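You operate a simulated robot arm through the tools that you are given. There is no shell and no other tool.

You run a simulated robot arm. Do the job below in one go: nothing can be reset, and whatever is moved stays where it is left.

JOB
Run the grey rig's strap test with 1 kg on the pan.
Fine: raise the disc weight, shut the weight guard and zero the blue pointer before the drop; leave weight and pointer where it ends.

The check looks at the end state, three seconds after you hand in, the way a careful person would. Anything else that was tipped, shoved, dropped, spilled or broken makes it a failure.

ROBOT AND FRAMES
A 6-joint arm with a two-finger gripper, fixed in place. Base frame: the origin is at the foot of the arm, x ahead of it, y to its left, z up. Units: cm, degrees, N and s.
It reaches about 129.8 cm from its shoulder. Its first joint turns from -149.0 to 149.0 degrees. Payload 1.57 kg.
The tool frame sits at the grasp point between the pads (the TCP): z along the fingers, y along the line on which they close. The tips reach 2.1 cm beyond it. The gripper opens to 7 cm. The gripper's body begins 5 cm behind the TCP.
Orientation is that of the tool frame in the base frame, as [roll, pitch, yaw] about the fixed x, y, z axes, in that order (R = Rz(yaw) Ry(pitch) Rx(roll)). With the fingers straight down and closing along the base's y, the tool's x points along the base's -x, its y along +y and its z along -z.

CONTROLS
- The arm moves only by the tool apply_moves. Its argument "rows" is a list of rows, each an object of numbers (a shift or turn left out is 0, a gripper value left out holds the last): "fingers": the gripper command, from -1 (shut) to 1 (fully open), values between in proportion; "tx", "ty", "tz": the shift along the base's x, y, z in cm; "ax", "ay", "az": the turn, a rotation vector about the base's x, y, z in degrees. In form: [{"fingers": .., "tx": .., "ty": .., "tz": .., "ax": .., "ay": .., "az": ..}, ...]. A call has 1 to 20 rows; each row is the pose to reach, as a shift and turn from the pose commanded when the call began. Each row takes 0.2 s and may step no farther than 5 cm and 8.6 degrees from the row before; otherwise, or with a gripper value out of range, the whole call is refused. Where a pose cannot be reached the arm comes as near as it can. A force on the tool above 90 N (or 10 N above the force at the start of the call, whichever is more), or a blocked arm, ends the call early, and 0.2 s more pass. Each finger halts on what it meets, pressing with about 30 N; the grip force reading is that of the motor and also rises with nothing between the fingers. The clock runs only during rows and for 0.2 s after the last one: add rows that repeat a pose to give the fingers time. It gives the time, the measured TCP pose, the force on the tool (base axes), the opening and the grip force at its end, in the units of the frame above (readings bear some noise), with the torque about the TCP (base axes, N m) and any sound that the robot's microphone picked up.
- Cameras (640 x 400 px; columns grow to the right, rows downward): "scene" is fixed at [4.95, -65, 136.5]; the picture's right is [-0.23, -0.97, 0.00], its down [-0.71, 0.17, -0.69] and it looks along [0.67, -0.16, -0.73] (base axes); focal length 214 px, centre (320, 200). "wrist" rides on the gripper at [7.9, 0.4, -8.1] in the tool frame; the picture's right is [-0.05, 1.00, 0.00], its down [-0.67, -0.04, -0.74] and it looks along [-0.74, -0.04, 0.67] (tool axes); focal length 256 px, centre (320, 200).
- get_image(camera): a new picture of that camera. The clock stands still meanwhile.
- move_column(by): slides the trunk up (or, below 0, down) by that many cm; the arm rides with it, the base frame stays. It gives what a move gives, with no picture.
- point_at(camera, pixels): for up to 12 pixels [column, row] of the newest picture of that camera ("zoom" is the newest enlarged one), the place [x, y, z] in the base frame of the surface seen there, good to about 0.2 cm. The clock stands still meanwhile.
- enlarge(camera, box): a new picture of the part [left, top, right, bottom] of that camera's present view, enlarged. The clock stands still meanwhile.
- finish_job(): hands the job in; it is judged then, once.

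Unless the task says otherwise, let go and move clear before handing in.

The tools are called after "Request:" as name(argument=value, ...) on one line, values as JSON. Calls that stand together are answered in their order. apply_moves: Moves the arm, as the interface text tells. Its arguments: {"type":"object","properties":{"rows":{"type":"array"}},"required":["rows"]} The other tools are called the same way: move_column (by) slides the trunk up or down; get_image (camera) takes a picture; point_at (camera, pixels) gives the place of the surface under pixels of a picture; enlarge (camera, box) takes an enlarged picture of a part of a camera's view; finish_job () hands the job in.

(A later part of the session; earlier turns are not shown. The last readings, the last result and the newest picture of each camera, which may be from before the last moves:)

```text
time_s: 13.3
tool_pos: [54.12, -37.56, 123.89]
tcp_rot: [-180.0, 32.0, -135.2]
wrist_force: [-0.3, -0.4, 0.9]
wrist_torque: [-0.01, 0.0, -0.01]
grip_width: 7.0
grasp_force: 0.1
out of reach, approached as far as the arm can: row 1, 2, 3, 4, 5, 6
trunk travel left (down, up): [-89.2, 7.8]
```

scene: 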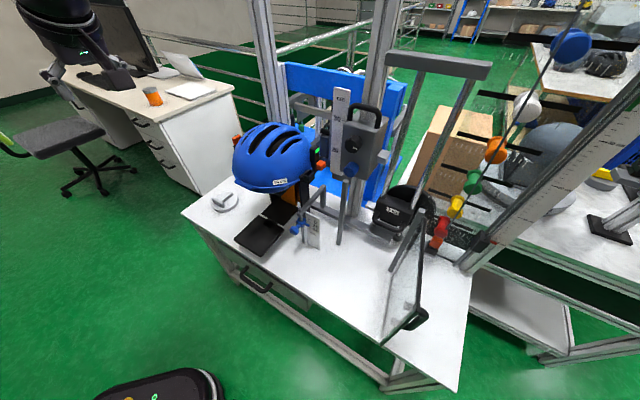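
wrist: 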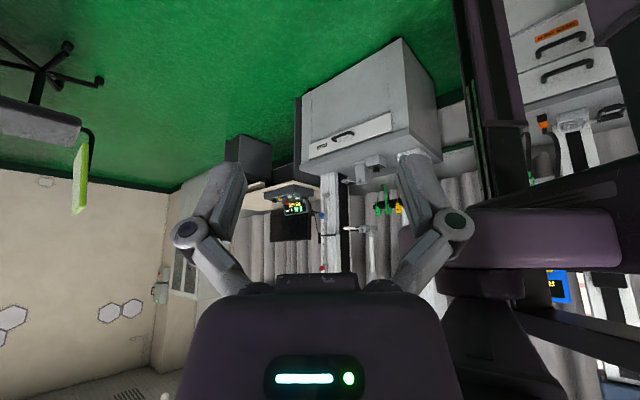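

Now reduce the tilt to about 22° and lower the column by 30 cm to get near the 1 kg weight.

Request:
apply_moves(rows=[{"ax": -3.5, "ay": 3.5}, {"ax": -7.07, "ay": 7.07}])

Request:
move_column(by=-28)

Request:
get_image(camera="wrist")

Request:
get_image(camera="scene")

```text
time_s: 13.9
tool_pos: [53.96, -37.53, 122.49]
tcp_rot: [180.0, 21.9, -135.1]
wrist_force: [0.8, -0.6, 0.7]
wrist_torque: [-0.01, -0.01, 0.02]
grip_width: 6.99
grasp_force: 0.1
out of reach, approached as far as the arm can: row 1, 2
trunk travel left (down, up): [-89.2, 7.8]
```

```text
time_s: 16.7
tool_pos: [54.0, -37.56, 94.48]
tcp_rot: [179.9, 22.0, -135.0]
wrist_force: [-0.2, 0.3, 0.1]
wrist_torque: [0.02, 0.03, -0.01]
grip_width: 6.98
grasp_force: 0.1
trunk travel left (down, up): [-61.2, 35.8]
```

```text
taken
```

wrist: 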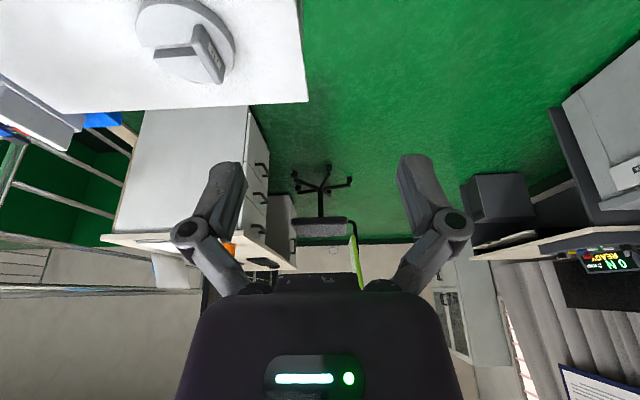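

```text
taken
```

scene: 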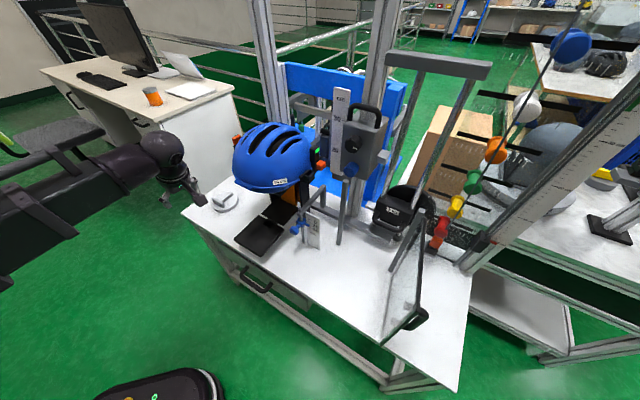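

The weight shows at [188,45] in the wrist picture. I'll measure its rim, slot and tab.

Request:
enlarge(camera="wrist", box=[120, 0, 260, 100])

Request:
point_at(camera="zoom", pixels=[[335, 110], [450, 320], [400, 215], [320, 130], [440, 330], [150, 190], [340, 200], [80, 80], [450, 90], [300, 20], [250, 290], [510, 200]])

```text
4.00 times, centred on (190, 50) of wrist
```

zoom: 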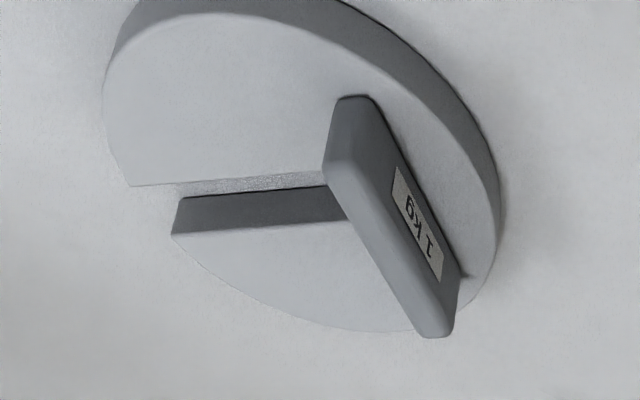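

```text
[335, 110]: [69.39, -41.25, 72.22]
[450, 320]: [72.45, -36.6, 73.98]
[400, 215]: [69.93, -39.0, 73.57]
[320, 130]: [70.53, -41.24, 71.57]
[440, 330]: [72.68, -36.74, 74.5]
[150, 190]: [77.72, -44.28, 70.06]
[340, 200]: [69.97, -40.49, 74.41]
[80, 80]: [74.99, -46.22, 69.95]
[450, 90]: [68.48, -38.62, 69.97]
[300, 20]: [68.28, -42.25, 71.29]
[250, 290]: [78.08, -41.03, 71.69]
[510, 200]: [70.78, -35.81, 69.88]
```

Tab direction is about 54° with centre near [70.9,-38.9]; disc centre near [73.5,-40.8]. Before descending, I'll measure the wrist's bulk in the scene view to judge clearance to the helmet clip at [66.4,-53.9,102].

Request:
enlarge(camera="scene", box=[90, 110, 250, 220])

Request:
point_at(camera="zoom", pixels=[[290, 90], [290, 130], [240, 140], [320, 150], [330, 220], [330, 180], [380, 130], [180, 150], [100, 180], [60, 210], [285, 200], [350, 270]])

Request:
point_at(camera="scene", pixels=[[232, 140], [238, 137], [234, 146], [300, 130], [260, 125], [236, 160], [232, 180], [275, 122]])

```text
3.64 times, centred on (170, 165) of scene
```

zoom: 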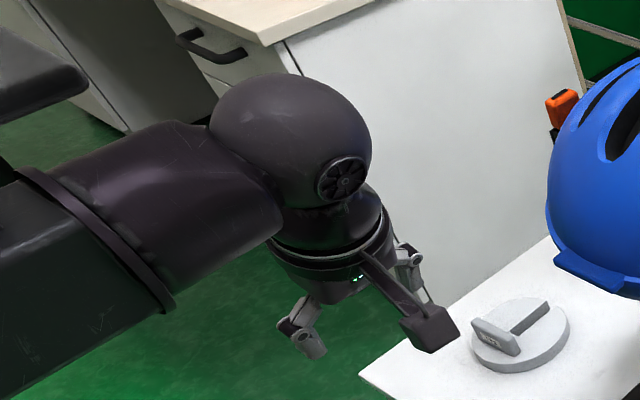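

```text
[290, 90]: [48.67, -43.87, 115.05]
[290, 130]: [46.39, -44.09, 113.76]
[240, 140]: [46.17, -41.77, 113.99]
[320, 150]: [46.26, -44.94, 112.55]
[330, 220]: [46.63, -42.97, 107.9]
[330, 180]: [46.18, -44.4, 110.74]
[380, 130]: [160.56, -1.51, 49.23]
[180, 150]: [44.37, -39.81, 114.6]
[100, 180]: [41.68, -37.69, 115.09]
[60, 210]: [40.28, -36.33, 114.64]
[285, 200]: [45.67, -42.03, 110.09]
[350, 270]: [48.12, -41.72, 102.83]
```

```text
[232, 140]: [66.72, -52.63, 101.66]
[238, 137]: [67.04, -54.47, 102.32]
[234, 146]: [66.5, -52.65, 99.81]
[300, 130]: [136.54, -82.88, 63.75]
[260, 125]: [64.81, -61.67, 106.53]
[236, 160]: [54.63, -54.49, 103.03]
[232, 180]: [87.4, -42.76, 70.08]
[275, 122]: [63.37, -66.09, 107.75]
```

The ball-shaped wrist sits about 18 cm behind the TCP with radius ≈4.5, which leaves clearance to the clip and brim. I'll align yaw by +9° and move over the tab.

Request:
apply_moves(rows=[{"fingers": 0.4, "tx": 4.2, "ty": -0.3, "az": 4.5}, {"tx": 8.5, "ty": -0.7, "az": 9}, {"tx": 12.7, "ty": -1.0, "az": 9}, {"tx": 16.9, "ty": -1.34, "az": 9}, {"tx": 16.9, "ty": -1.34, "az": 9, "tz": -5}, {"tx": 16.9, "ty": -1.34, "az": 9, "tz": -10}, {"tx": 16.9, "ty": -1.34, "az": 9, "tz": -14}, {"tx": 16.9, "ty": -1.34, "az": 9, "tz": -14}])

Request:
get_image(camera="wrist")

Request:
enlarge(camera="scene", box=[160, 120, 300, 230])

```text
time_s: 18.5
tool_pos: [70.86, -38.88, 94.36]
tcp_rot: [180.0, 22.0, -126.0]
wrist_force: [0.0, -0.1, 0.5]
wrist_torque: [-0.02, 0.01, -0.01]
grip_width: 4.89
grasp_force: 0.0
out of reach, approached as far as the arm can: row 5, 6, 7, 8
trunk travel left (down, up): [-61.2, 35.8]
```

```text
taken
```

wrist: 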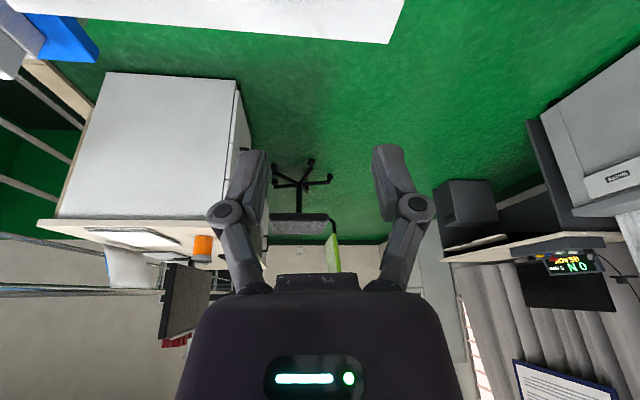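

```text
3.64 times, centred on (230, 175) of scene
```

zoom: 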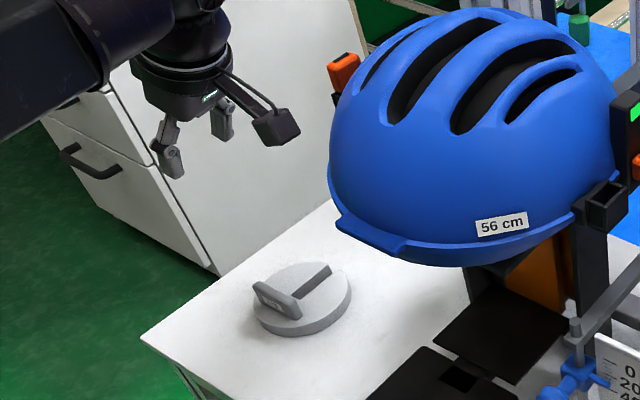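

The arm wouldn't go lower on its own (z stayed 94.4), so I'll descend with the column.

Request:
move_column(by=-15)

Request:
enlarge(camera="scene", box=[180, 140, 280, 220])

Request:
get_image(camera="wrist")

```text
time_s: 20.3
tool_pos: [70.9, -38.83, 79.39]
tcp_rot: [180.0, 22.2, -126.0]
wrist_force: [-0.9, 0.2, -0.7]
wrist_torque: [0.01, -0.04, 0.03]
grip_width: 4.92
grasp_force: 0.1
trunk travel left (down, up): [-46.2, 50.8]
```

```text
5.00 times, centred on (230, 180) of scene
```

zoom: 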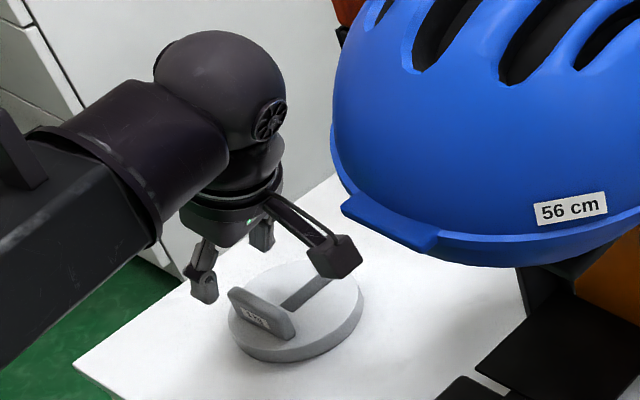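

```text
taken
```

wrist: 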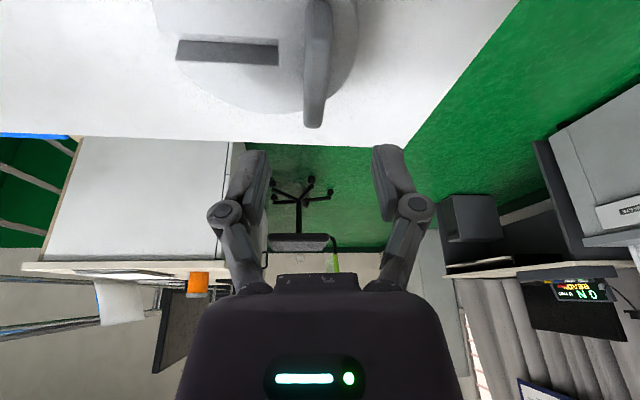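

The tab at [316,60] is centred between the fingers and aligned. Descending 5.2 cm.

Request:
move_column(by=-5.2)

Request:
get_image(camera="wrist")

Request:
enlarge(camera="scene", box=[180, 140, 280, 220])

```text
time_s: 21.2
tool_pos: [70.94, -38.86, 74.17]
tcp_rot: [180.0, 22.1, -126.1]
wrist_force: [-0.7, 0.1, 0.3]
wrist_torque: [0.01, 0.02, 0.02]
grip_width: 4.9
grasp_force: 0.1
trunk travel left (down, up): [-41.0, 56.0]
```

```text
taken
```

wrist: 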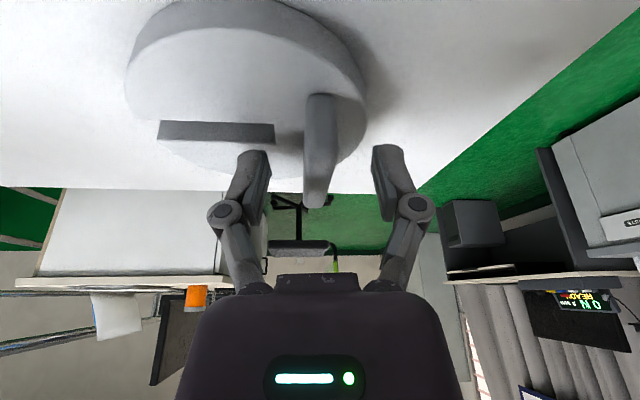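

```text
5.00 times, centred on (230, 180) of scene
```

zoom: 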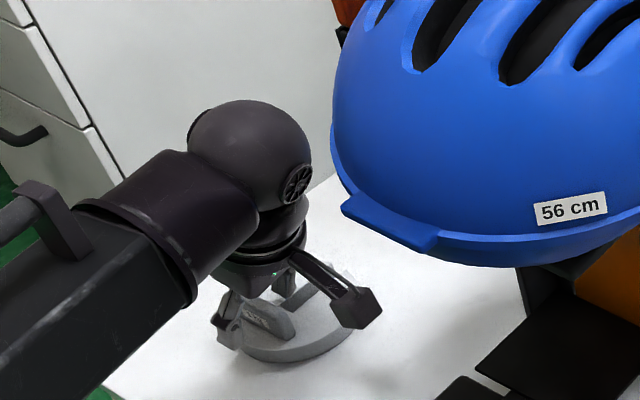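

The pads straddle the tab just above the disc. Closing the gripper.

Request:
apply_moves(rows=[{"fingers": 0}, {"fingers": -0.4}, {"fingers": -1}, {"fingers": -1}, {"fingers": -1}, {"fingers": -1}])

Request:
move_column(by=2)

Request:
get_image(camera="wrist")

Request:
enlarge(camera="scene", box=[180, 140, 280, 220])

```text
time_s: 22.6
tool_pos: [70.94, -38.75, 74.29]
tcp_rot: [-180.0, 21.9, -126.0]
wrist_force: [-2.1, -2.5, 1.2]
wrist_torque: [-0.05, 0.08, -0.09]
grip_width: 1.19
grasp_force: 30.2
trunk travel left (down, up): [-41.0, 56.0]
```

```text
time_s: 23.3
tool_pos: [71.03, -38.81, 76.16]
tcp_rot: [179.9, 22.0, -126.0]
wrist_force: [-0.1, 1.0, -9.8]
wrist_torque: [0.11, 0.18, 0.0]
grip_width: 1.19
grasp_force: 30.5
trunk travel left (down, up): [-43.0, 54.0]
```

```text
taken
```

wrist: 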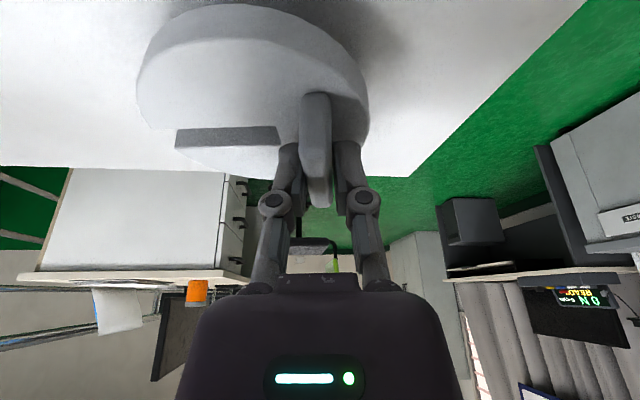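

```text
5.00 times, centred on (230, 180) of scene
```

zoom: 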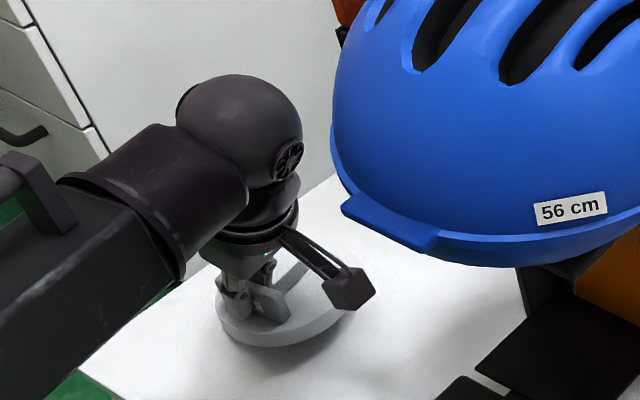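

The force reads −9.8 N, so the 1 kg weight is held. I'll raise it 8 cm and back away from the helmet side before rotating.

Request:
move_column(by=9)

Request:
apply_moves(rows=[{"fingers": -1, "tx": -2, "ty": 2}, {"tx": -4.5, "ty": 4.5}, {"tx": -7, "ty": 7}, {"tx": -9, "ty": 4.5, "az": -7}, {"tx": -11, "ty": 2, "az": -15}, {"tx": -13, "ty": -0.5, "az": -23}])

```text
time_s: 24.5
tool_pos: [70.95, -38.76, 85.07]
tcp_rot: [179.9, 21.9, -126.0]
wrist_force: [0.3, -0.9, -10.0]
wrist_torque: [0.12, 0.2, -0.04]
grip_width: 1.18
grasp_force: 30.4
trunk travel left (down, up): [-52.0, 45.0]
```

```text
time_s: 25.9
tool_pos: [57.94, -39.42, 85.08]
tcp_rot: [-180.0, 22.1, -149.0]
wrist_force: [-0.5, 1.0, -10.4]
wrist_torque: [0.15, 0.13, 0.0]
grip_width: 1.16
grasp_force: 29.9
trunk travel left (down, up): [-52.0, 45.0]
```

Smooth so far. I'll continue rotating another −76° while moving to just outside the pan.

Request:
apply_moves(rows=[{"tx": -2.5, "ty": -0.5, "az": -7.6}, {"tx": -4.5, "ty": -1.2, "az": -15.2}, {"tx": -6, "ty": -2, "az": -22.8}, {"tx": -7.5, "ty": -3, "az": -30.4}, {"tx": -8.5, "ty": -4, "az": -38}, {"tx": -9.5, "ty": -5, "az": -45.6}, {"tx": -10.3, "ty": -6, "az": -53.2}, {"tx": -10.3, "ty": -7, "az": -60.8}, {"tx": -10.3, "ty": -8, "az": -68.4}, {"tx": -10.3, "ty": -8.6, "az": -76}])

Request:
get_image(camera="scene")

Request:
enlarge(camera="scene", box=[200, 140, 320, 260])

Request:
get_image(camera="wrist")

```text
time_s: 28.1
tool_pos: [47.8, -48.03, 85.24]
tcp_rot: [179.9, 21.9, 134.9]
wrist_force: [0.6, -0.5, -9.3]
wrist_torque: [0.16, -0.12, 0.01]
grip_width: 1.17
grasp_force: 30.0
trunk travel left (down, up): [-52.0, 45.0]
```

```text
taken
```

scene: 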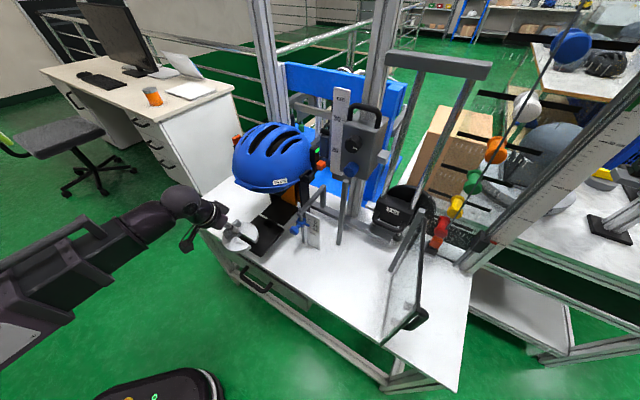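

```text
3.33 times, centred on (260, 200) of scene
```

zoom: 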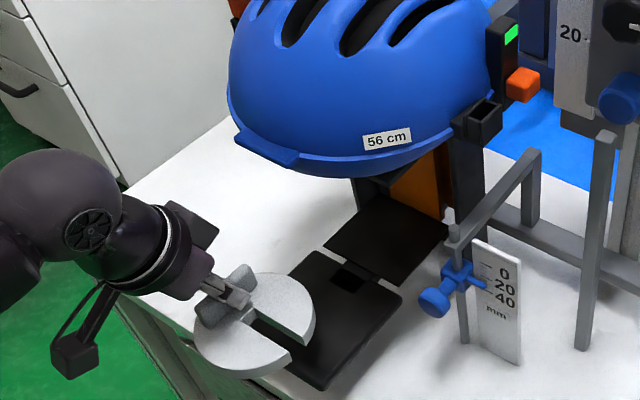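

```text
taken
```

wrist: 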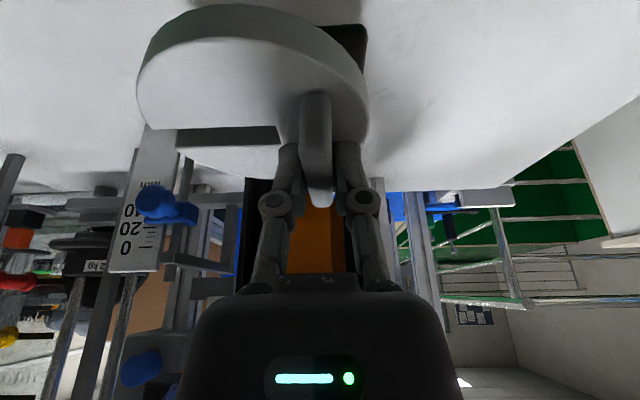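

The weight hangs just outside the pan, level. I'll confirm the pan's corners before moving over it.

Request:
point_at(camera="scene", pixels=[[283, 229], [259, 217], [261, 254], [272, 243], [270, 226], [266, 236], [240, 236], [232, 245], [246, 225], [236, 228], [262, 222], [250, 246]])

Request:
enlarge(camera="scene", box=[210, 200, 310, 270])

```text
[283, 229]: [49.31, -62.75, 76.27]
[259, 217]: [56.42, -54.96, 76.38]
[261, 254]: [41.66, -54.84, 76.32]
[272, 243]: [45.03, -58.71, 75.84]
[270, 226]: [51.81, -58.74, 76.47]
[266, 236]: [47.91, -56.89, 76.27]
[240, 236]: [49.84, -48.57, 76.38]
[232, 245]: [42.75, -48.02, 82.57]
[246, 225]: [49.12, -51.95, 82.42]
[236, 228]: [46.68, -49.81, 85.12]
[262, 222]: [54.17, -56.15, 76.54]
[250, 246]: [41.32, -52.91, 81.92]
```

```text
5.71 times, centred on (260, 235) of scene
```

zoom: 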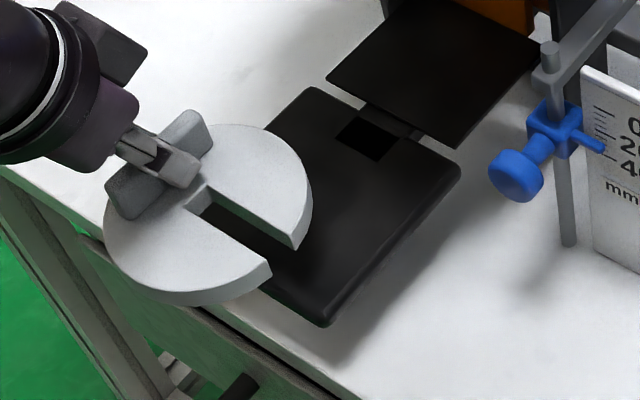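

Pan spans about 11 cm, centre ≈[49,-55]. I'll move the disc's centre over it and lower by column.

Request:
apply_moves(rows=[{"tx": 1.7, "ty": -2.2}, {"tx": 3.4, "ty": -4.4}, {"tx": 3.4, "ty": -4.4}])

Request:
move_column(by=-3.8)

Request:
enlarge(camera="scene", box=[190, 150, 310, 260])

Request:
get_image(camera="wrist")

```text
time_s: 28.9
tool_pos: [51.07, -52.26, 85.27]
tcp_rot: [180.0, 22.1, 135.0]
wrist_force: [-0.2, 0.2, -10.4]
wrist_torque: [0.14, -0.11, 0.01]
grip_width: 1.19
grasp_force: 29.7
trunk travel left (down, up): [-52.0, 45.0]
```

```text
time_s: 29.8
tool_pos: [50.89, -52.34, 81.35]
tcp_rot: [-180.0, 22.1, 135.0]
wrist_force: [-0.3, -0.5, -9.6]
wrist_torque: [0.18, -0.14, 0.01]
grip_width: 1.23
grasp_force: 30.0
trunk travel left (down, up): [-48.2, 48.8]
```

```text
3.64 times, centred on (250, 205) of scene
```

zoom: 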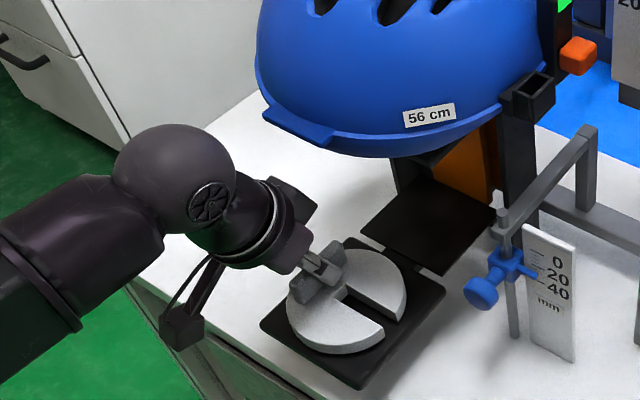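

```text
taken
```

wrist: 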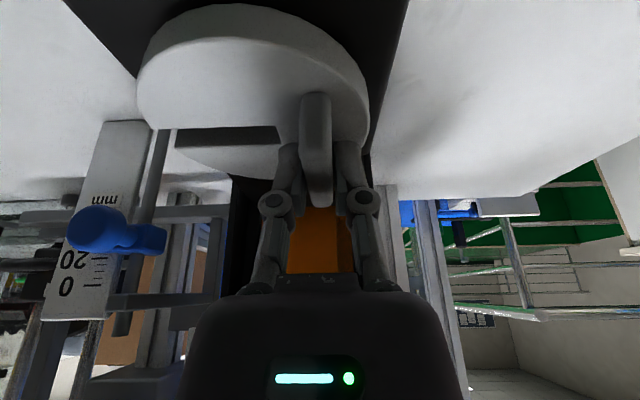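

The disc is over the pan with about 0.7 cm to go. Lowering slowly while watching the force.

Request:
move_column(by=-0.6)

Request:
move_column(by=-0.2)

```text
time_s: 30.3
tool_pos: [51.09, -52.4, 80.81]
tcp_rot: [180.0, 21.9, 135.0]
wrist_force: [0.4, 0.6, -5.9]
wrist_torque: [0.0, -0.07, 0.07]
grip_width: 1.18
grasp_force: 30.2
trunk travel left (down, up): [-47.6, 49.4]
```

```text
time_s: 30.8
tool_pos: [51.07, -52.3, 80.7]
tcp_rot: [179.9, 22.1, 135.0]
wrist_force: [4.9, 0.5, -3.3]
wrist_torque: [-0.08, -0.12, 0.17]
grip_width: 1.18
grasp_force: 31.2
trunk travel left (down, up): [-47.4, 49.6]
```

The pan is now taking most of the load (−3.3 N left). One more tenth, then open gently.

Request:
move_column(by=-0.1)

Request:
apply_moves(rows=[{"fingers": -0.6}, {"fingers": -0.4}, {"fingers": -0.2}, {"fingers": 0}, {"fingers": 0}])

Request:
enlarge(camera="scene", box=[210, 170, 330, 260])

Request:
get_image(camera="wrist")

```text
time_s: 31.3
tool_pos: [51.06, -52.32, 80.5]
tcp_rot: [-180.0, 22.1, 134.9]
wrist_force: [7.4, -1.0, 3.7]
wrist_torque: [0.28, 0.19, 0.07]
grip_width: 1.22
grasp_force: 29.8
trunk travel left (down, up): [-47.3, 49.7]
```

```text
time_s: 32.5
tool_pos: [51.0, -52.3, 80.62]
tcp_rot: [180.0, 22.1, 135.0]
wrist_force: [-0.9, 0.0, 0.5]
wrist_torque: [-0.03, -0.01, -0.02]
grip_width: 3.51
grasp_force: 0.1
trunk travel left (down, up): [-47.3, 49.7]
```

```text
4.44 times, centred on (270, 215) of scene
```

zoom: 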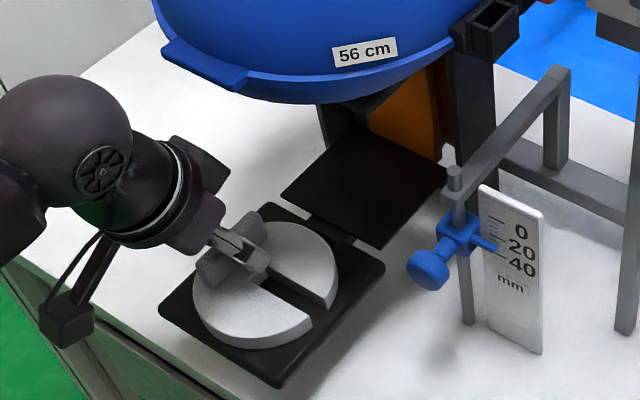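

```text
taken
```

wrist: 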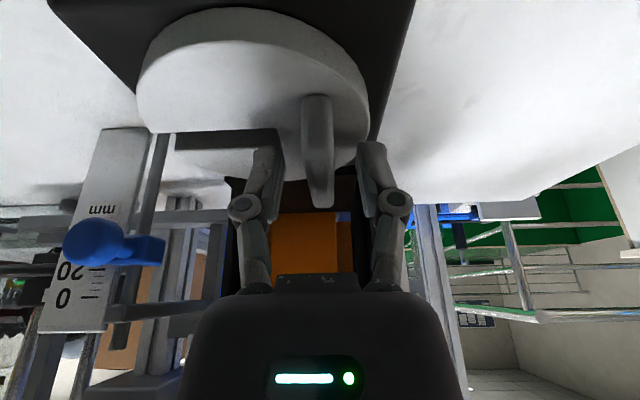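

The 1 kg weight sits centred on the pan and the gripper is free. I'll back out along the tool axis, away from the helmet.

Request:
apply_moves(rows=[{"tx": -0.8, "ty": 0.8, "tz": 2}, {"tx": -1.8, "ty": 1.8, "tz": 4}, {"tx": -4.5, "ty": 4.5, "tz": 5}, {"tx": -7.5, "ty": 7.5, "tz": 5}, {"tx": -10, "ty": 10, "tz": 5}])

Request:
get_image(camera="wrist")

Request:
enlarge(camera="scene", box=[200, 160, 340, 260])

```text
time_s: 33.7
tool_pos: [41.45, -42.75, 80.48]
tcp_rot: [179.9, 22.0, 134.9]
wrist_force: [0.3, 0.3, -0.4]
wrist_torque: [0.03, 0.0, 0.0]
grip_width: 3.51
grasp_force: 0.1
out of reach, approached as far as the arm can: row 1, 2, 3, 4, 5
trunk travel left (down, up): [-47.3, 49.7]
```

```text
taken
```

wrist: 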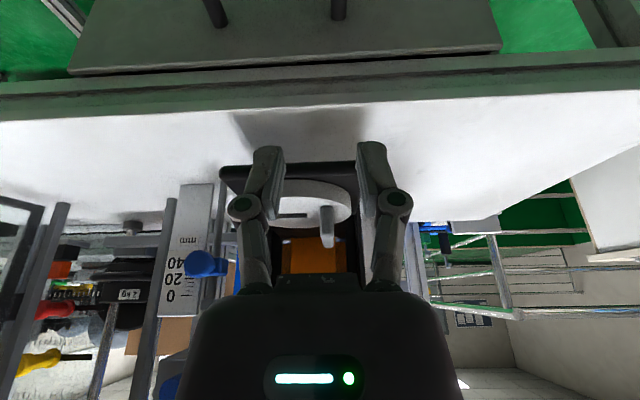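

```text
4.00 times, centred on (270, 210) of scene
```

zoom: 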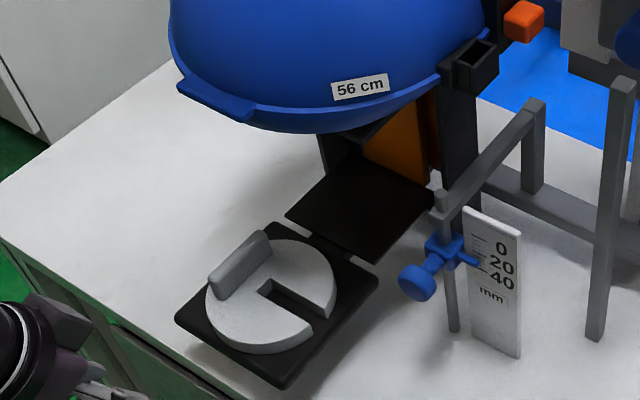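

Noted: the arm only changes height through the column (arm moves hold z), so I'll use the column for lifts. The weight is on the pan; next I'll move across to view the box's bolt and the weight's lug from nearby.

Request:
move_column(by=20)

Request:
apply_moves(rows=[{"tx": -3.4, "ty": -3.4}, {"tx": -6.8, "ty": -6.8}, {"tx": -10.2, "ty": -10.2}, {"tx": -13.6, "ty": -13.6}, {"tx": -17, "ty": -17}, {"tx": -18, "ty": -22}, {"tx": -17, "ty": -26}, {"tx": -17, "ty": -29}])

Request:
get_image(camera="wrist")

Request:
enlarge(camera="wrist", box=[220, 40, 460, 200])

```text
time_s: 35.9
tool_pos: [41.55, -42.88, 100.64]
tcp_rot: [-180.0, 22.0, 135.0]
wrist_force: [-0.1, -0.8, 0.6]
wrist_torque: [-0.01, 0.02, -0.04]
grip_width: 3.53
grasp_force: 0.1
trunk travel left (down, up): [-67.3, 29.7]
```

```text
refused: row 6 steps farther than a row can; nothing moved
```

```text
taken
```

wrist: 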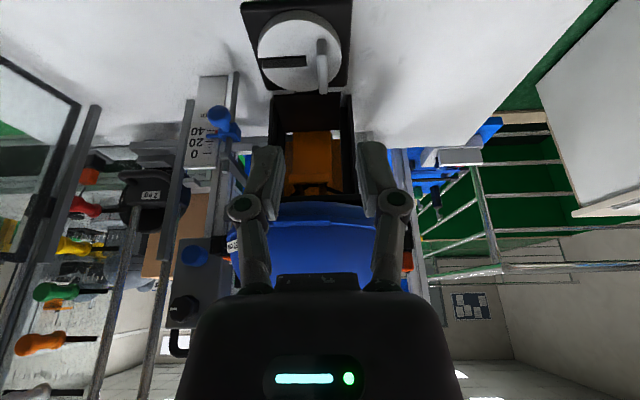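

```text
2.50 times, centred on (340, 120) of wrist
```

zoom: 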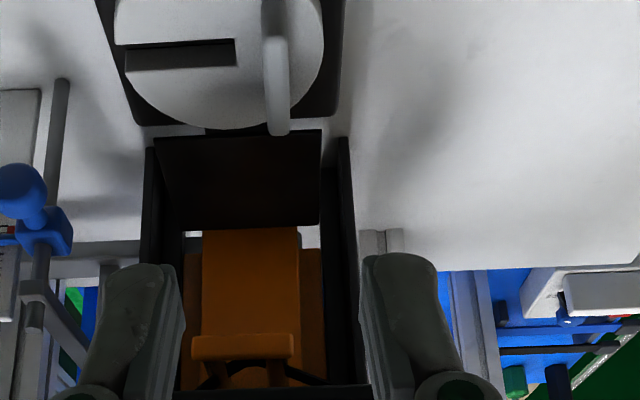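

The pan holds the weight squarely; one step in that move was too long so nothing moved. I'll redo the sideways move with shorter steps.

Request:
apply_moves(rows=[{"tx": -3.4, "ty": -3.4}, {"tx": -6.8, "ty": -6.8}, {"tx": -10.2, "ty": -10.2}, {"tx": -13.6, "ty": -13.6}, {"tx": -17, "ty": -17}, {"tx": -18, "ty": -21}, {"tx": -17.5, "ty": -25}, {"tx": -17, "ty": -28.5}])

Request:
move_column(by=4)

Request:
get_image(camera="wrist")

Request:
enlarge(camera="wrist", box=[220, 20, 460, 180])

```text
time_s: 37.7
tool_pos: [24.5, -71.37, 100.54]
tcp_rot: [179.9, 22.0, 135.1]
wrist_force: [-0.9, 0.1, -1.0]
wrist_torque: [-0.04, 0.03, 0.0]
grip_width: 3.5
grasp_force: 0.1
trunk travel left (down, up): [-67.3, 29.7]
```

```text
time_s: 38.5
tool_pos: [24.47, -71.22, 104.62]
tcp_rot: [180.0, 22.1, 135.0]
wrist_force: [-0.3, -0.4, 0.3]
wrist_torque: [-0.01, 0.0, 0.0]
grip_width: 3.49
grasp_force: 0.1
trunk travel left (down, up): [-71.3, 25.7]
```

```text
taken
```

wrist: 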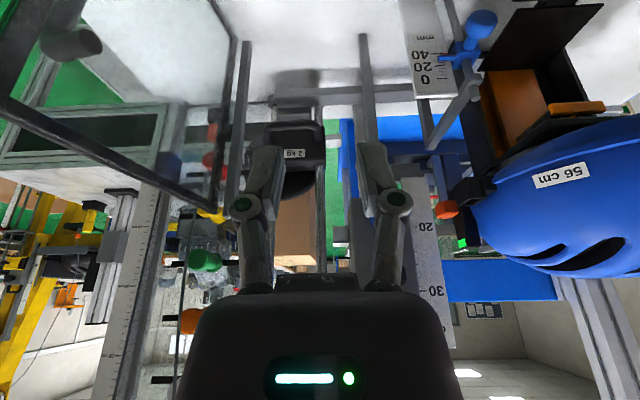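

```text
2.50 times, centred on (340, 100) of wrist
```

zoom: 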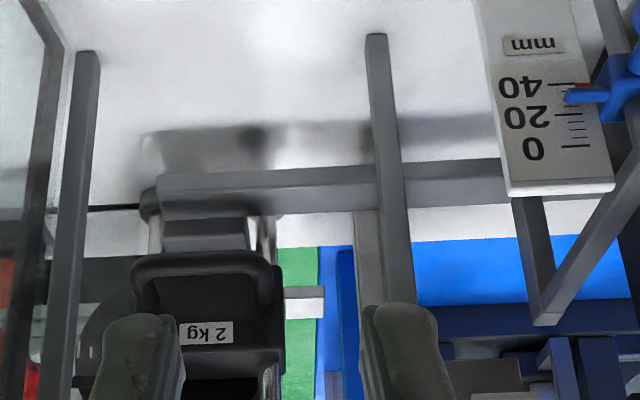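

I can see the weight, its lug at [303,295 in zoom], and the mm scale clearly. I'll raise a further 16 cm to look at the box's bolt and knobs.

Request:
move_column(by=17)

Request:
get_image(camera="wrist")

Request:
enlarge(camera="wrist", box=[290, 60, 450, 180])

Request:
enlarge(camera="wrist", box=[100, 20, 340, 200])

```text
time_s: 40.5
tool_pos: [24.5, -71.29, 121.51]
tcp_rot: [179.9, 22.1, 135.0]
wrist_force: [0.0, 0.6, 1.0]
wrist_torque: [0.0, 0.0, 0.0]
grip_width: 3.5
grasp_force: 0.1
trunk travel left (down, up): [-88.3, 8.7]
```

```text
taken
```

wrist: 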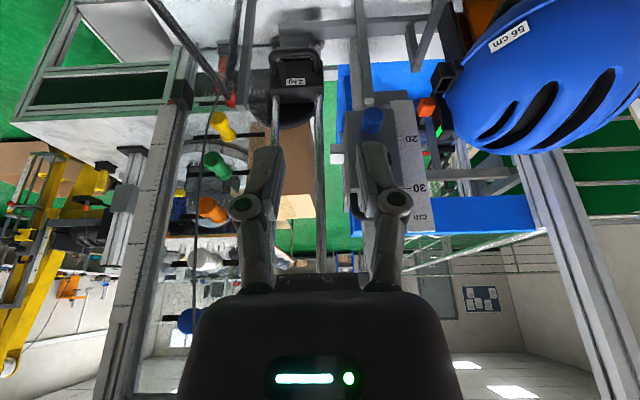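

```text
3.33 times, centred on (370, 120) of wrist
```

zoom: 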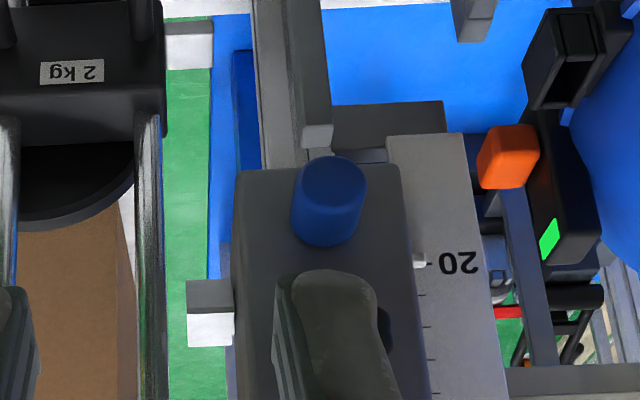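

```text
2.22 times, centred on (220, 110) of wrist
```

zoom: 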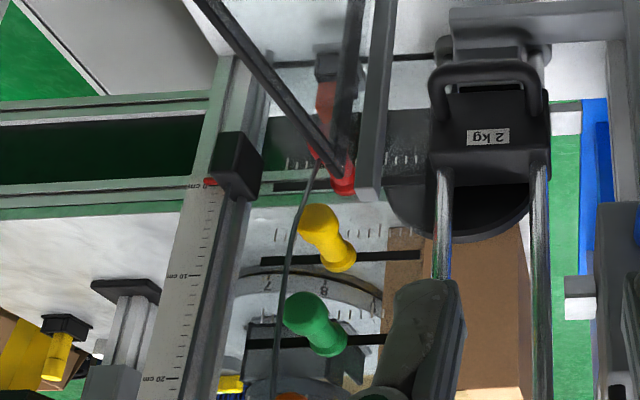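

The white index on the box reads 20 cm, and the lug would rest on the bolt for a 20 cm drop. I'll lower the column and pitch the tool horizontal so that one finger can hook under the weight's handle bar.

Request:
move_column(by=-25)

Request:
apply_moves(rows=[{"fingers": 0, "ax": -6, "ay": -6, "tz": 1.15}, {"ax": -12, "ay": -12, "tz": 2.65}, {"ax": -18, "ay": -18, "tz": 4.44}, {"ax": -24, "ay": -24, "tz": 6.5}, {"ax": -30, "ay": -30, "tz": 8.8}, {"ax": -36, "ay": -36, "tz": 11.2}, {"ax": -42, "ay": -42, "tz": 13.8}, {"ax": -48.1, "ay": -48.1, "tz": 16.4}, {"ax": -48.1, "ay": -48.1, "tz": 16.4}])

Request:
get_image(camera="scene")

Request:
get_image(camera="wrist")

```text
time_s: 43.0
tool_pos: [24.38, -71.28, 96.56]
tcp_rot: [-179.9, 22.0, 135.0]
wrist_force: [-0.2, 0.5, 0.3]
wrist_torque: [0.0, -0.03, 0.02]
grip_width: 3.49
grasp_force: 0.0
trunk travel left (down, up): [-63.3, 33.7]
```

```text
time_s: 45.0
tool_pos: [24.52, -71.29, 113.79]
tcp_rot: [-16.8, 89.9, -61.8]
wrist_force: [0.8, -1.0, 0.1]
wrist_torque: [0.0, -0.02, -0.03]
grip_width: 3.49
grasp_force: 0.0
out of reach, approached as far as the arm can: row 4, 5, 6, 7, 8, 9
trunk travel left (down, up): [-63.3, 33.7]
```

```text
taken
```

scene: 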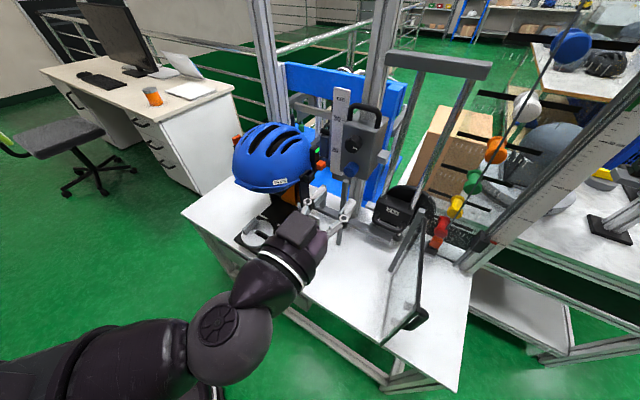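

```text
taken
```

wrist: 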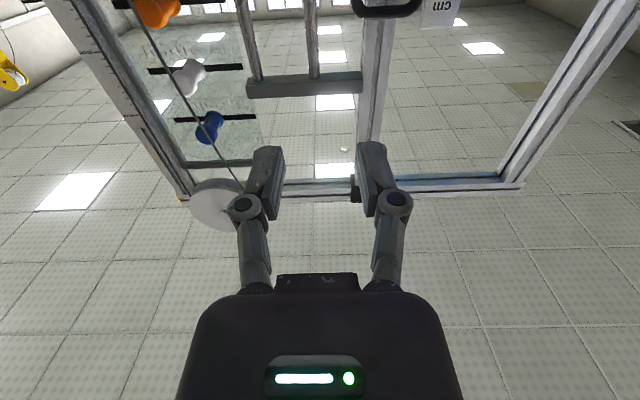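

The tool is horizontal now, and this view reveals a pulley at [215,200] with a cord running down past the knobs. I'll zoom on it, since it may be how the weight is raised.

Request:
enlarge(camera="wrist", box=[60, 0, 280, 240])

Request:
enlarge(camera="wrist", box=[220, 0, 460, 120])

Request:
point_at(camera="wrist", pixels=[[210, 205], [155, 160], [205, 130], [240, 185], [155, 45], [250, 158], [130, 90], [265, 80], [310, 80], [300, 190], [160, 10], [188, 78]])

```text
1.67 times, centred on (170, 120) of wrist
```

zoom: 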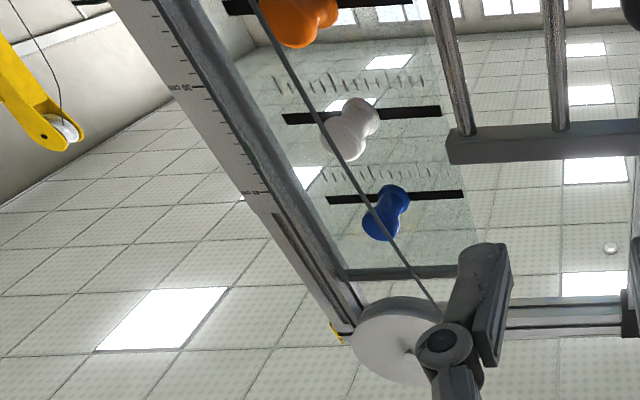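

```text
2.67 times, centred on (340, 60) of wrist
```

zoom: 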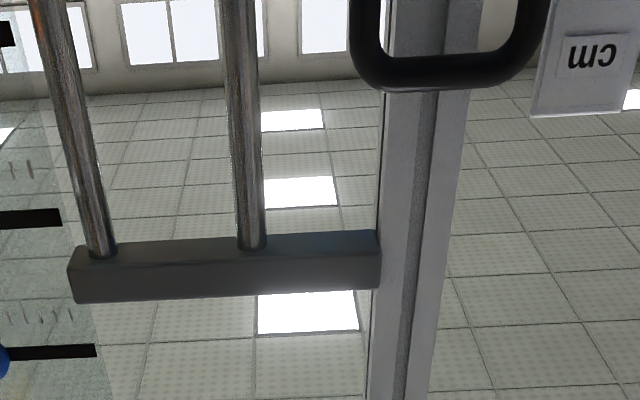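

```text
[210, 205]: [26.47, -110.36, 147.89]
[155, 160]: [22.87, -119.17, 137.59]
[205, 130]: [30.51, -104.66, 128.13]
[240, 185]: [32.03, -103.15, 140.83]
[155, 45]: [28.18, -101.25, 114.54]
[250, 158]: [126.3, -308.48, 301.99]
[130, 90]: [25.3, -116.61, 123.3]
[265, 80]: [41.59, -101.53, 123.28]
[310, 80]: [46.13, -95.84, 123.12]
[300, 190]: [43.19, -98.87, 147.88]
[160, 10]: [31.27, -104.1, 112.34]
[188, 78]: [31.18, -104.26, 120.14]
```

The cord links an orange toggle over a pulley to the 0–40 cm slider, separate from the disc weight, so I'll leave it alone. Next I'll roll the gripper 90° so that it closes vertically.

Request:
apply_moves(rows=[{"ax": 5.8, "ay": -5.8}, {"ax": 11.6, "ay": -11.6}, {"ax": 17.4, "ay": -17.4}, {"ax": 23.2, "ay": -23.2}, {"ax": 29, "ay": -29}, {"ax": 34.8, "ay": -34.8}, {"ax": 40.6, "ay": -40.6}, {"ax": 46.4, "ay": -46.4}, {"ax": 52.2, "ay": -52.2}, {"ax": 58, "ay": -58}, {"ax": 63.6, "ay": -63.6}, {"ax": 63.6, "ay": -63.6}])

Request:
get_image(camera="wrist")

Request:
get_image(camera="scene")

```text
time_s: 47.6
tool_pos: [24.46, -71.28, 113.83]
tcp_rot: [89.9, -0.1, 44.9]
wrist_force: [0.0, -0.1, -0.1]
wrist_torque: [0.0, 0.0, 0.0]
grip_width: 3.49
grasp_force: 0.1
trunk travel left (down, up): [-63.3, 33.7]
```

```text
taken
```

wrist: 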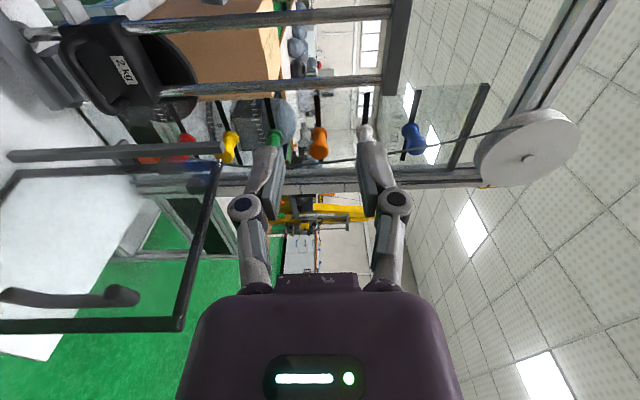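

```text
taken
```

scene: 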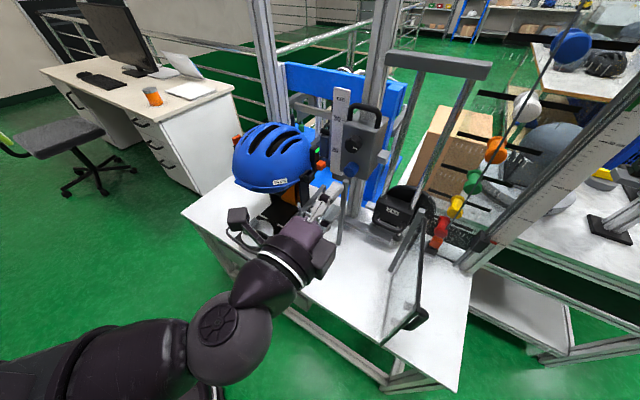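

The tool now points along the rig with its closing axis vertical; picture right is up. I'll zoom on the weight's handle and measure it.

Request:
enlarge(camera="wrist", box=[20, 0, 220, 140])

Request:
point_at(camera="zoom", pixels=[[150, 190], [180, 250], [230, 315], [130, 110], [290, 220], [330, 225], [250, 130], [240, 90], [210, 180], [270, 285], [140, 165], [245, 320]])

```text
2.86 times, centred on (120, 70) of wrist
```

zoom: 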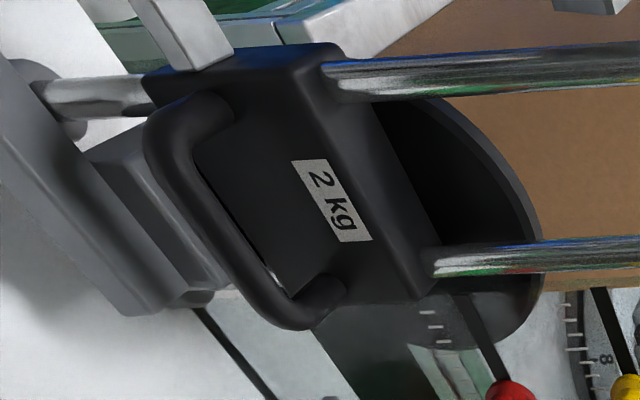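

```text
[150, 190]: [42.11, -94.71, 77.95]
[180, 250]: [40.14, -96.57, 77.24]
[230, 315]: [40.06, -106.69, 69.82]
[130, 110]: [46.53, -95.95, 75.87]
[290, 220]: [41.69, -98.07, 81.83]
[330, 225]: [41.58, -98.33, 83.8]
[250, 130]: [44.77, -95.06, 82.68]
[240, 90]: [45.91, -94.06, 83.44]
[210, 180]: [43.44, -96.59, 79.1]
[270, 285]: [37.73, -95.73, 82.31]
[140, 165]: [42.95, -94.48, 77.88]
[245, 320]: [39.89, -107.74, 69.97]
```

I need the handle bar itself; measuring along its visible centreline.

Request:
point_at(camera="zoom", pixels=[[165, 140], [172, 170], [190, 205], [215, 240], [240, 275], [265, 305], [290, 318], [325, 290], [195, 110], [225, 110], [185, 180], [230, 290]])

Request:
enlarge(camera="wrist", box=[40, 10, 140, 120])

```text
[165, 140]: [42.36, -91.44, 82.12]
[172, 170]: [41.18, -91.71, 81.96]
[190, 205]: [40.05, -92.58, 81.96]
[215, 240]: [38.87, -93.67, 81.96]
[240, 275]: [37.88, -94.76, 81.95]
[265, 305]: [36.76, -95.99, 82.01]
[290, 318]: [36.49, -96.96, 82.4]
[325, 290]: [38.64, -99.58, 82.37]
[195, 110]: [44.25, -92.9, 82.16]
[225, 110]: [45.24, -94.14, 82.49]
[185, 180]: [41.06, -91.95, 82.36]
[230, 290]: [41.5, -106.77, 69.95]
```

```text
3.64 times, centred on (90, 65) of wrist
```

zoom: 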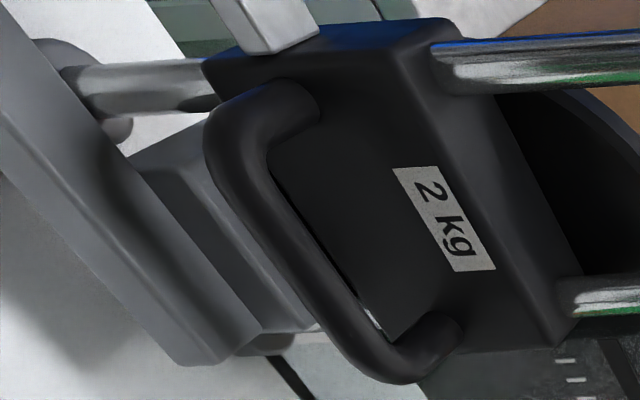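

The handle bar runs along the rig at about n-offset centre [39.2,-94.1], z≈81.4, with 3 cm behind it. I'll line up in front of it and lower the column.

Request:
apply_moves(rows=[{"fingers": 0, "tx": 1, "ty": -4.2}, {"tx": 2.5, "ty": -8.5}, {"tx": 4.66, "ty": -12.7}, {"tx": 4.66, "ty": -12.7}])

Request:
get_image(camera="scene")

```text
time_s: 48.6
tool_pos: [29.07, -83.8, 113.83]
tcp_rot: [89.9, -0.1, 44.9]
wrist_force: [0.3, 1.1, -0.8]
wrist_torque: [-0.01, 0.02, -0.03]
grip_width: 3.46
grasp_force: 0.1
trunk travel left (down, up): [-63.3, 33.7]
```

```text
taken
```

scene: 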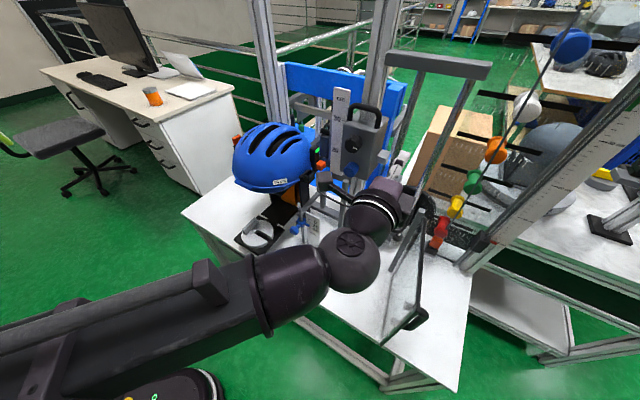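

The gripper is aligned ahead of the handle, clear of the guard posts. Lowering 22 cm first and checking.

Request:
move_column(by=-22)

Request:
get_image(camera="wrist")

Request:
get_image(camera="scene")

```text
time_s: 51.0
tool_pos: [29.01, -84.01, 91.81]
tcp_rot: [90.0, 0.0, 44.9]
wrist_force: [-0.4, 1.1, -0.6]
wrist_torque: [-0.02, 0.0, 0.02]
grip_width: 3.48
grasp_force: 0.0
trunk travel left (down, up): [-41.3, 55.7]
```

```text
taken
```

wrist: 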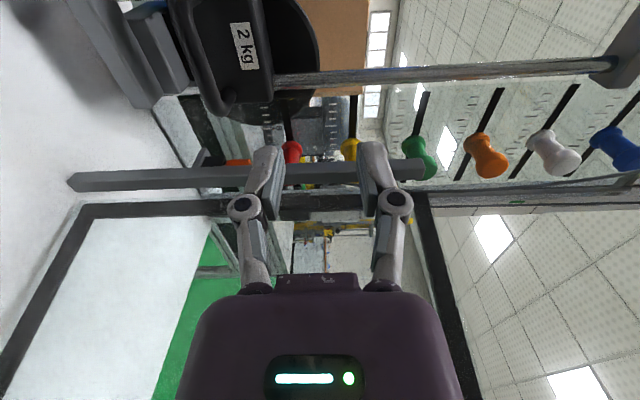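

```text
taken
```

scene: 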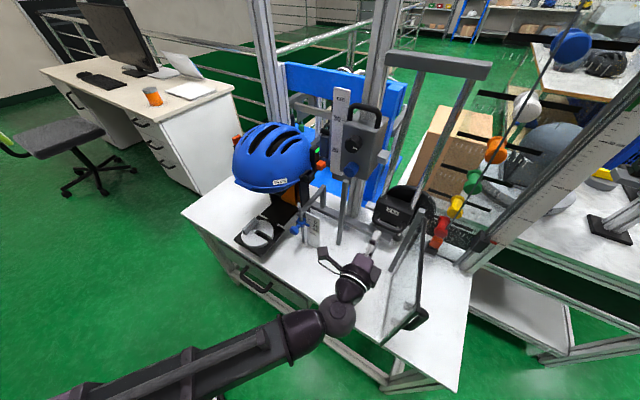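

Clear so far. I'll re-measure the handle from this closer view.

Request:
enlarge(camera="wrist", box=[100, 0, 330, 140])

Request:
point_at(camera="zoom", pixels=[[215, 60], [235, 110], [255, 160], [280, 215], [310, 270], [340, 300], [245, 100], [265, 120], [225, 150], [160, 130], [130, 200], [330, 255]])

```text
2.78 times, centred on (215, 70) of wrist
```

zoom: 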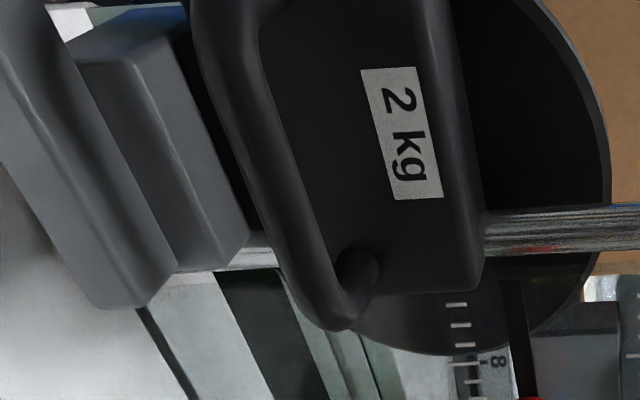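

```text
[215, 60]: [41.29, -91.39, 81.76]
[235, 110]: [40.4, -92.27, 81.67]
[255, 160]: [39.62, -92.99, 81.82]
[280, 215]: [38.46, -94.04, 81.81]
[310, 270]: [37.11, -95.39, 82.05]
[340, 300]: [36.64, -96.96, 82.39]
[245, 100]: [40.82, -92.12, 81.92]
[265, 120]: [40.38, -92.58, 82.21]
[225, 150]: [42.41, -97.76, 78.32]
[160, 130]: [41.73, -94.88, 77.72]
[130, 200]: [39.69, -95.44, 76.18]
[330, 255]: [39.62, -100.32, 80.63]
```

The bar's centre is at n≈−94.4, z≈81.6. Lowering 10.2 cm, then advancing 14.5 cm straight along the rig's normal.

Request:
move_column(by=-10.2)

Request:
apply_moves(rows=[{"fingers": 0, "tx": 2.5, "ty": -2.5}, {"tx": 5, "ty": -5}, {"tx": 7.5, "ty": -7.5}, {"tx": 8.2, "ty": -8.2}])

Request:
get_image(camera="wrist")

Request:
enlarge(camera="scene", box=[300, 170, 460, 340])

```text
time_s: 52.3
tool_pos: [29.06, -83.97, 81.52]
tcp_rot: [89.9, -0.1, 44.9]
wrist_force: [0.4, 0.4, 0.3]
wrist_torque: [0.05, 0.0, 0.01]
grip_width: 3.51
grasp_force: 0.1
trunk travel left (down, up): [-31.1, 65.9]
```

```text
time_s: 53.3
tool_pos: [37.28, -92.19, 81.63]
tcp_rot: [90.0, 0.0, 44.9]
wrist_force: [-0.2, 0.2, 0.1]
wrist_torque: [0.0, 0.02, 0.0]
grip_width: 3.52
grasp_force: 0.0
trunk travel left (down, up): [-31.1, 65.9]
```

```text
taken
```

wrist: 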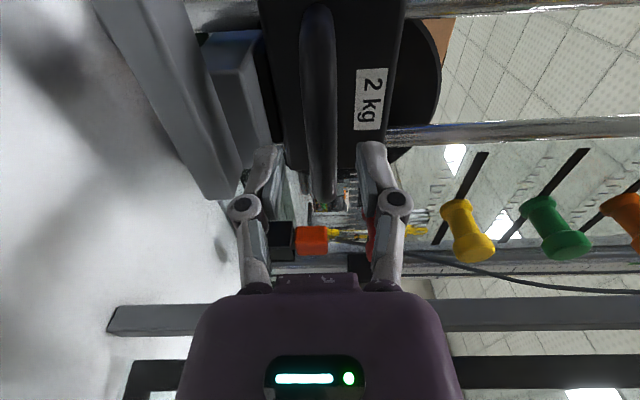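

```text
2.35 times, centred on (380, 255) of scene
```

zoom: 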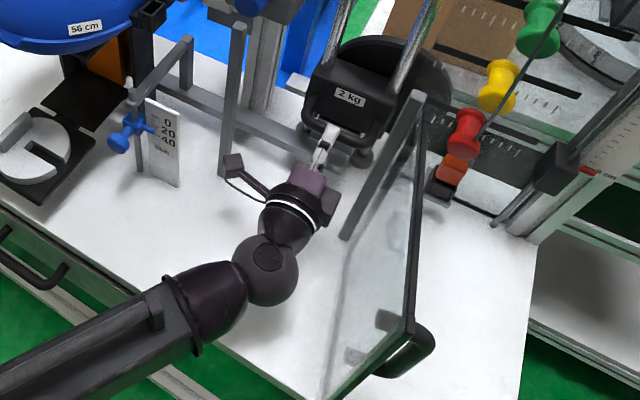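

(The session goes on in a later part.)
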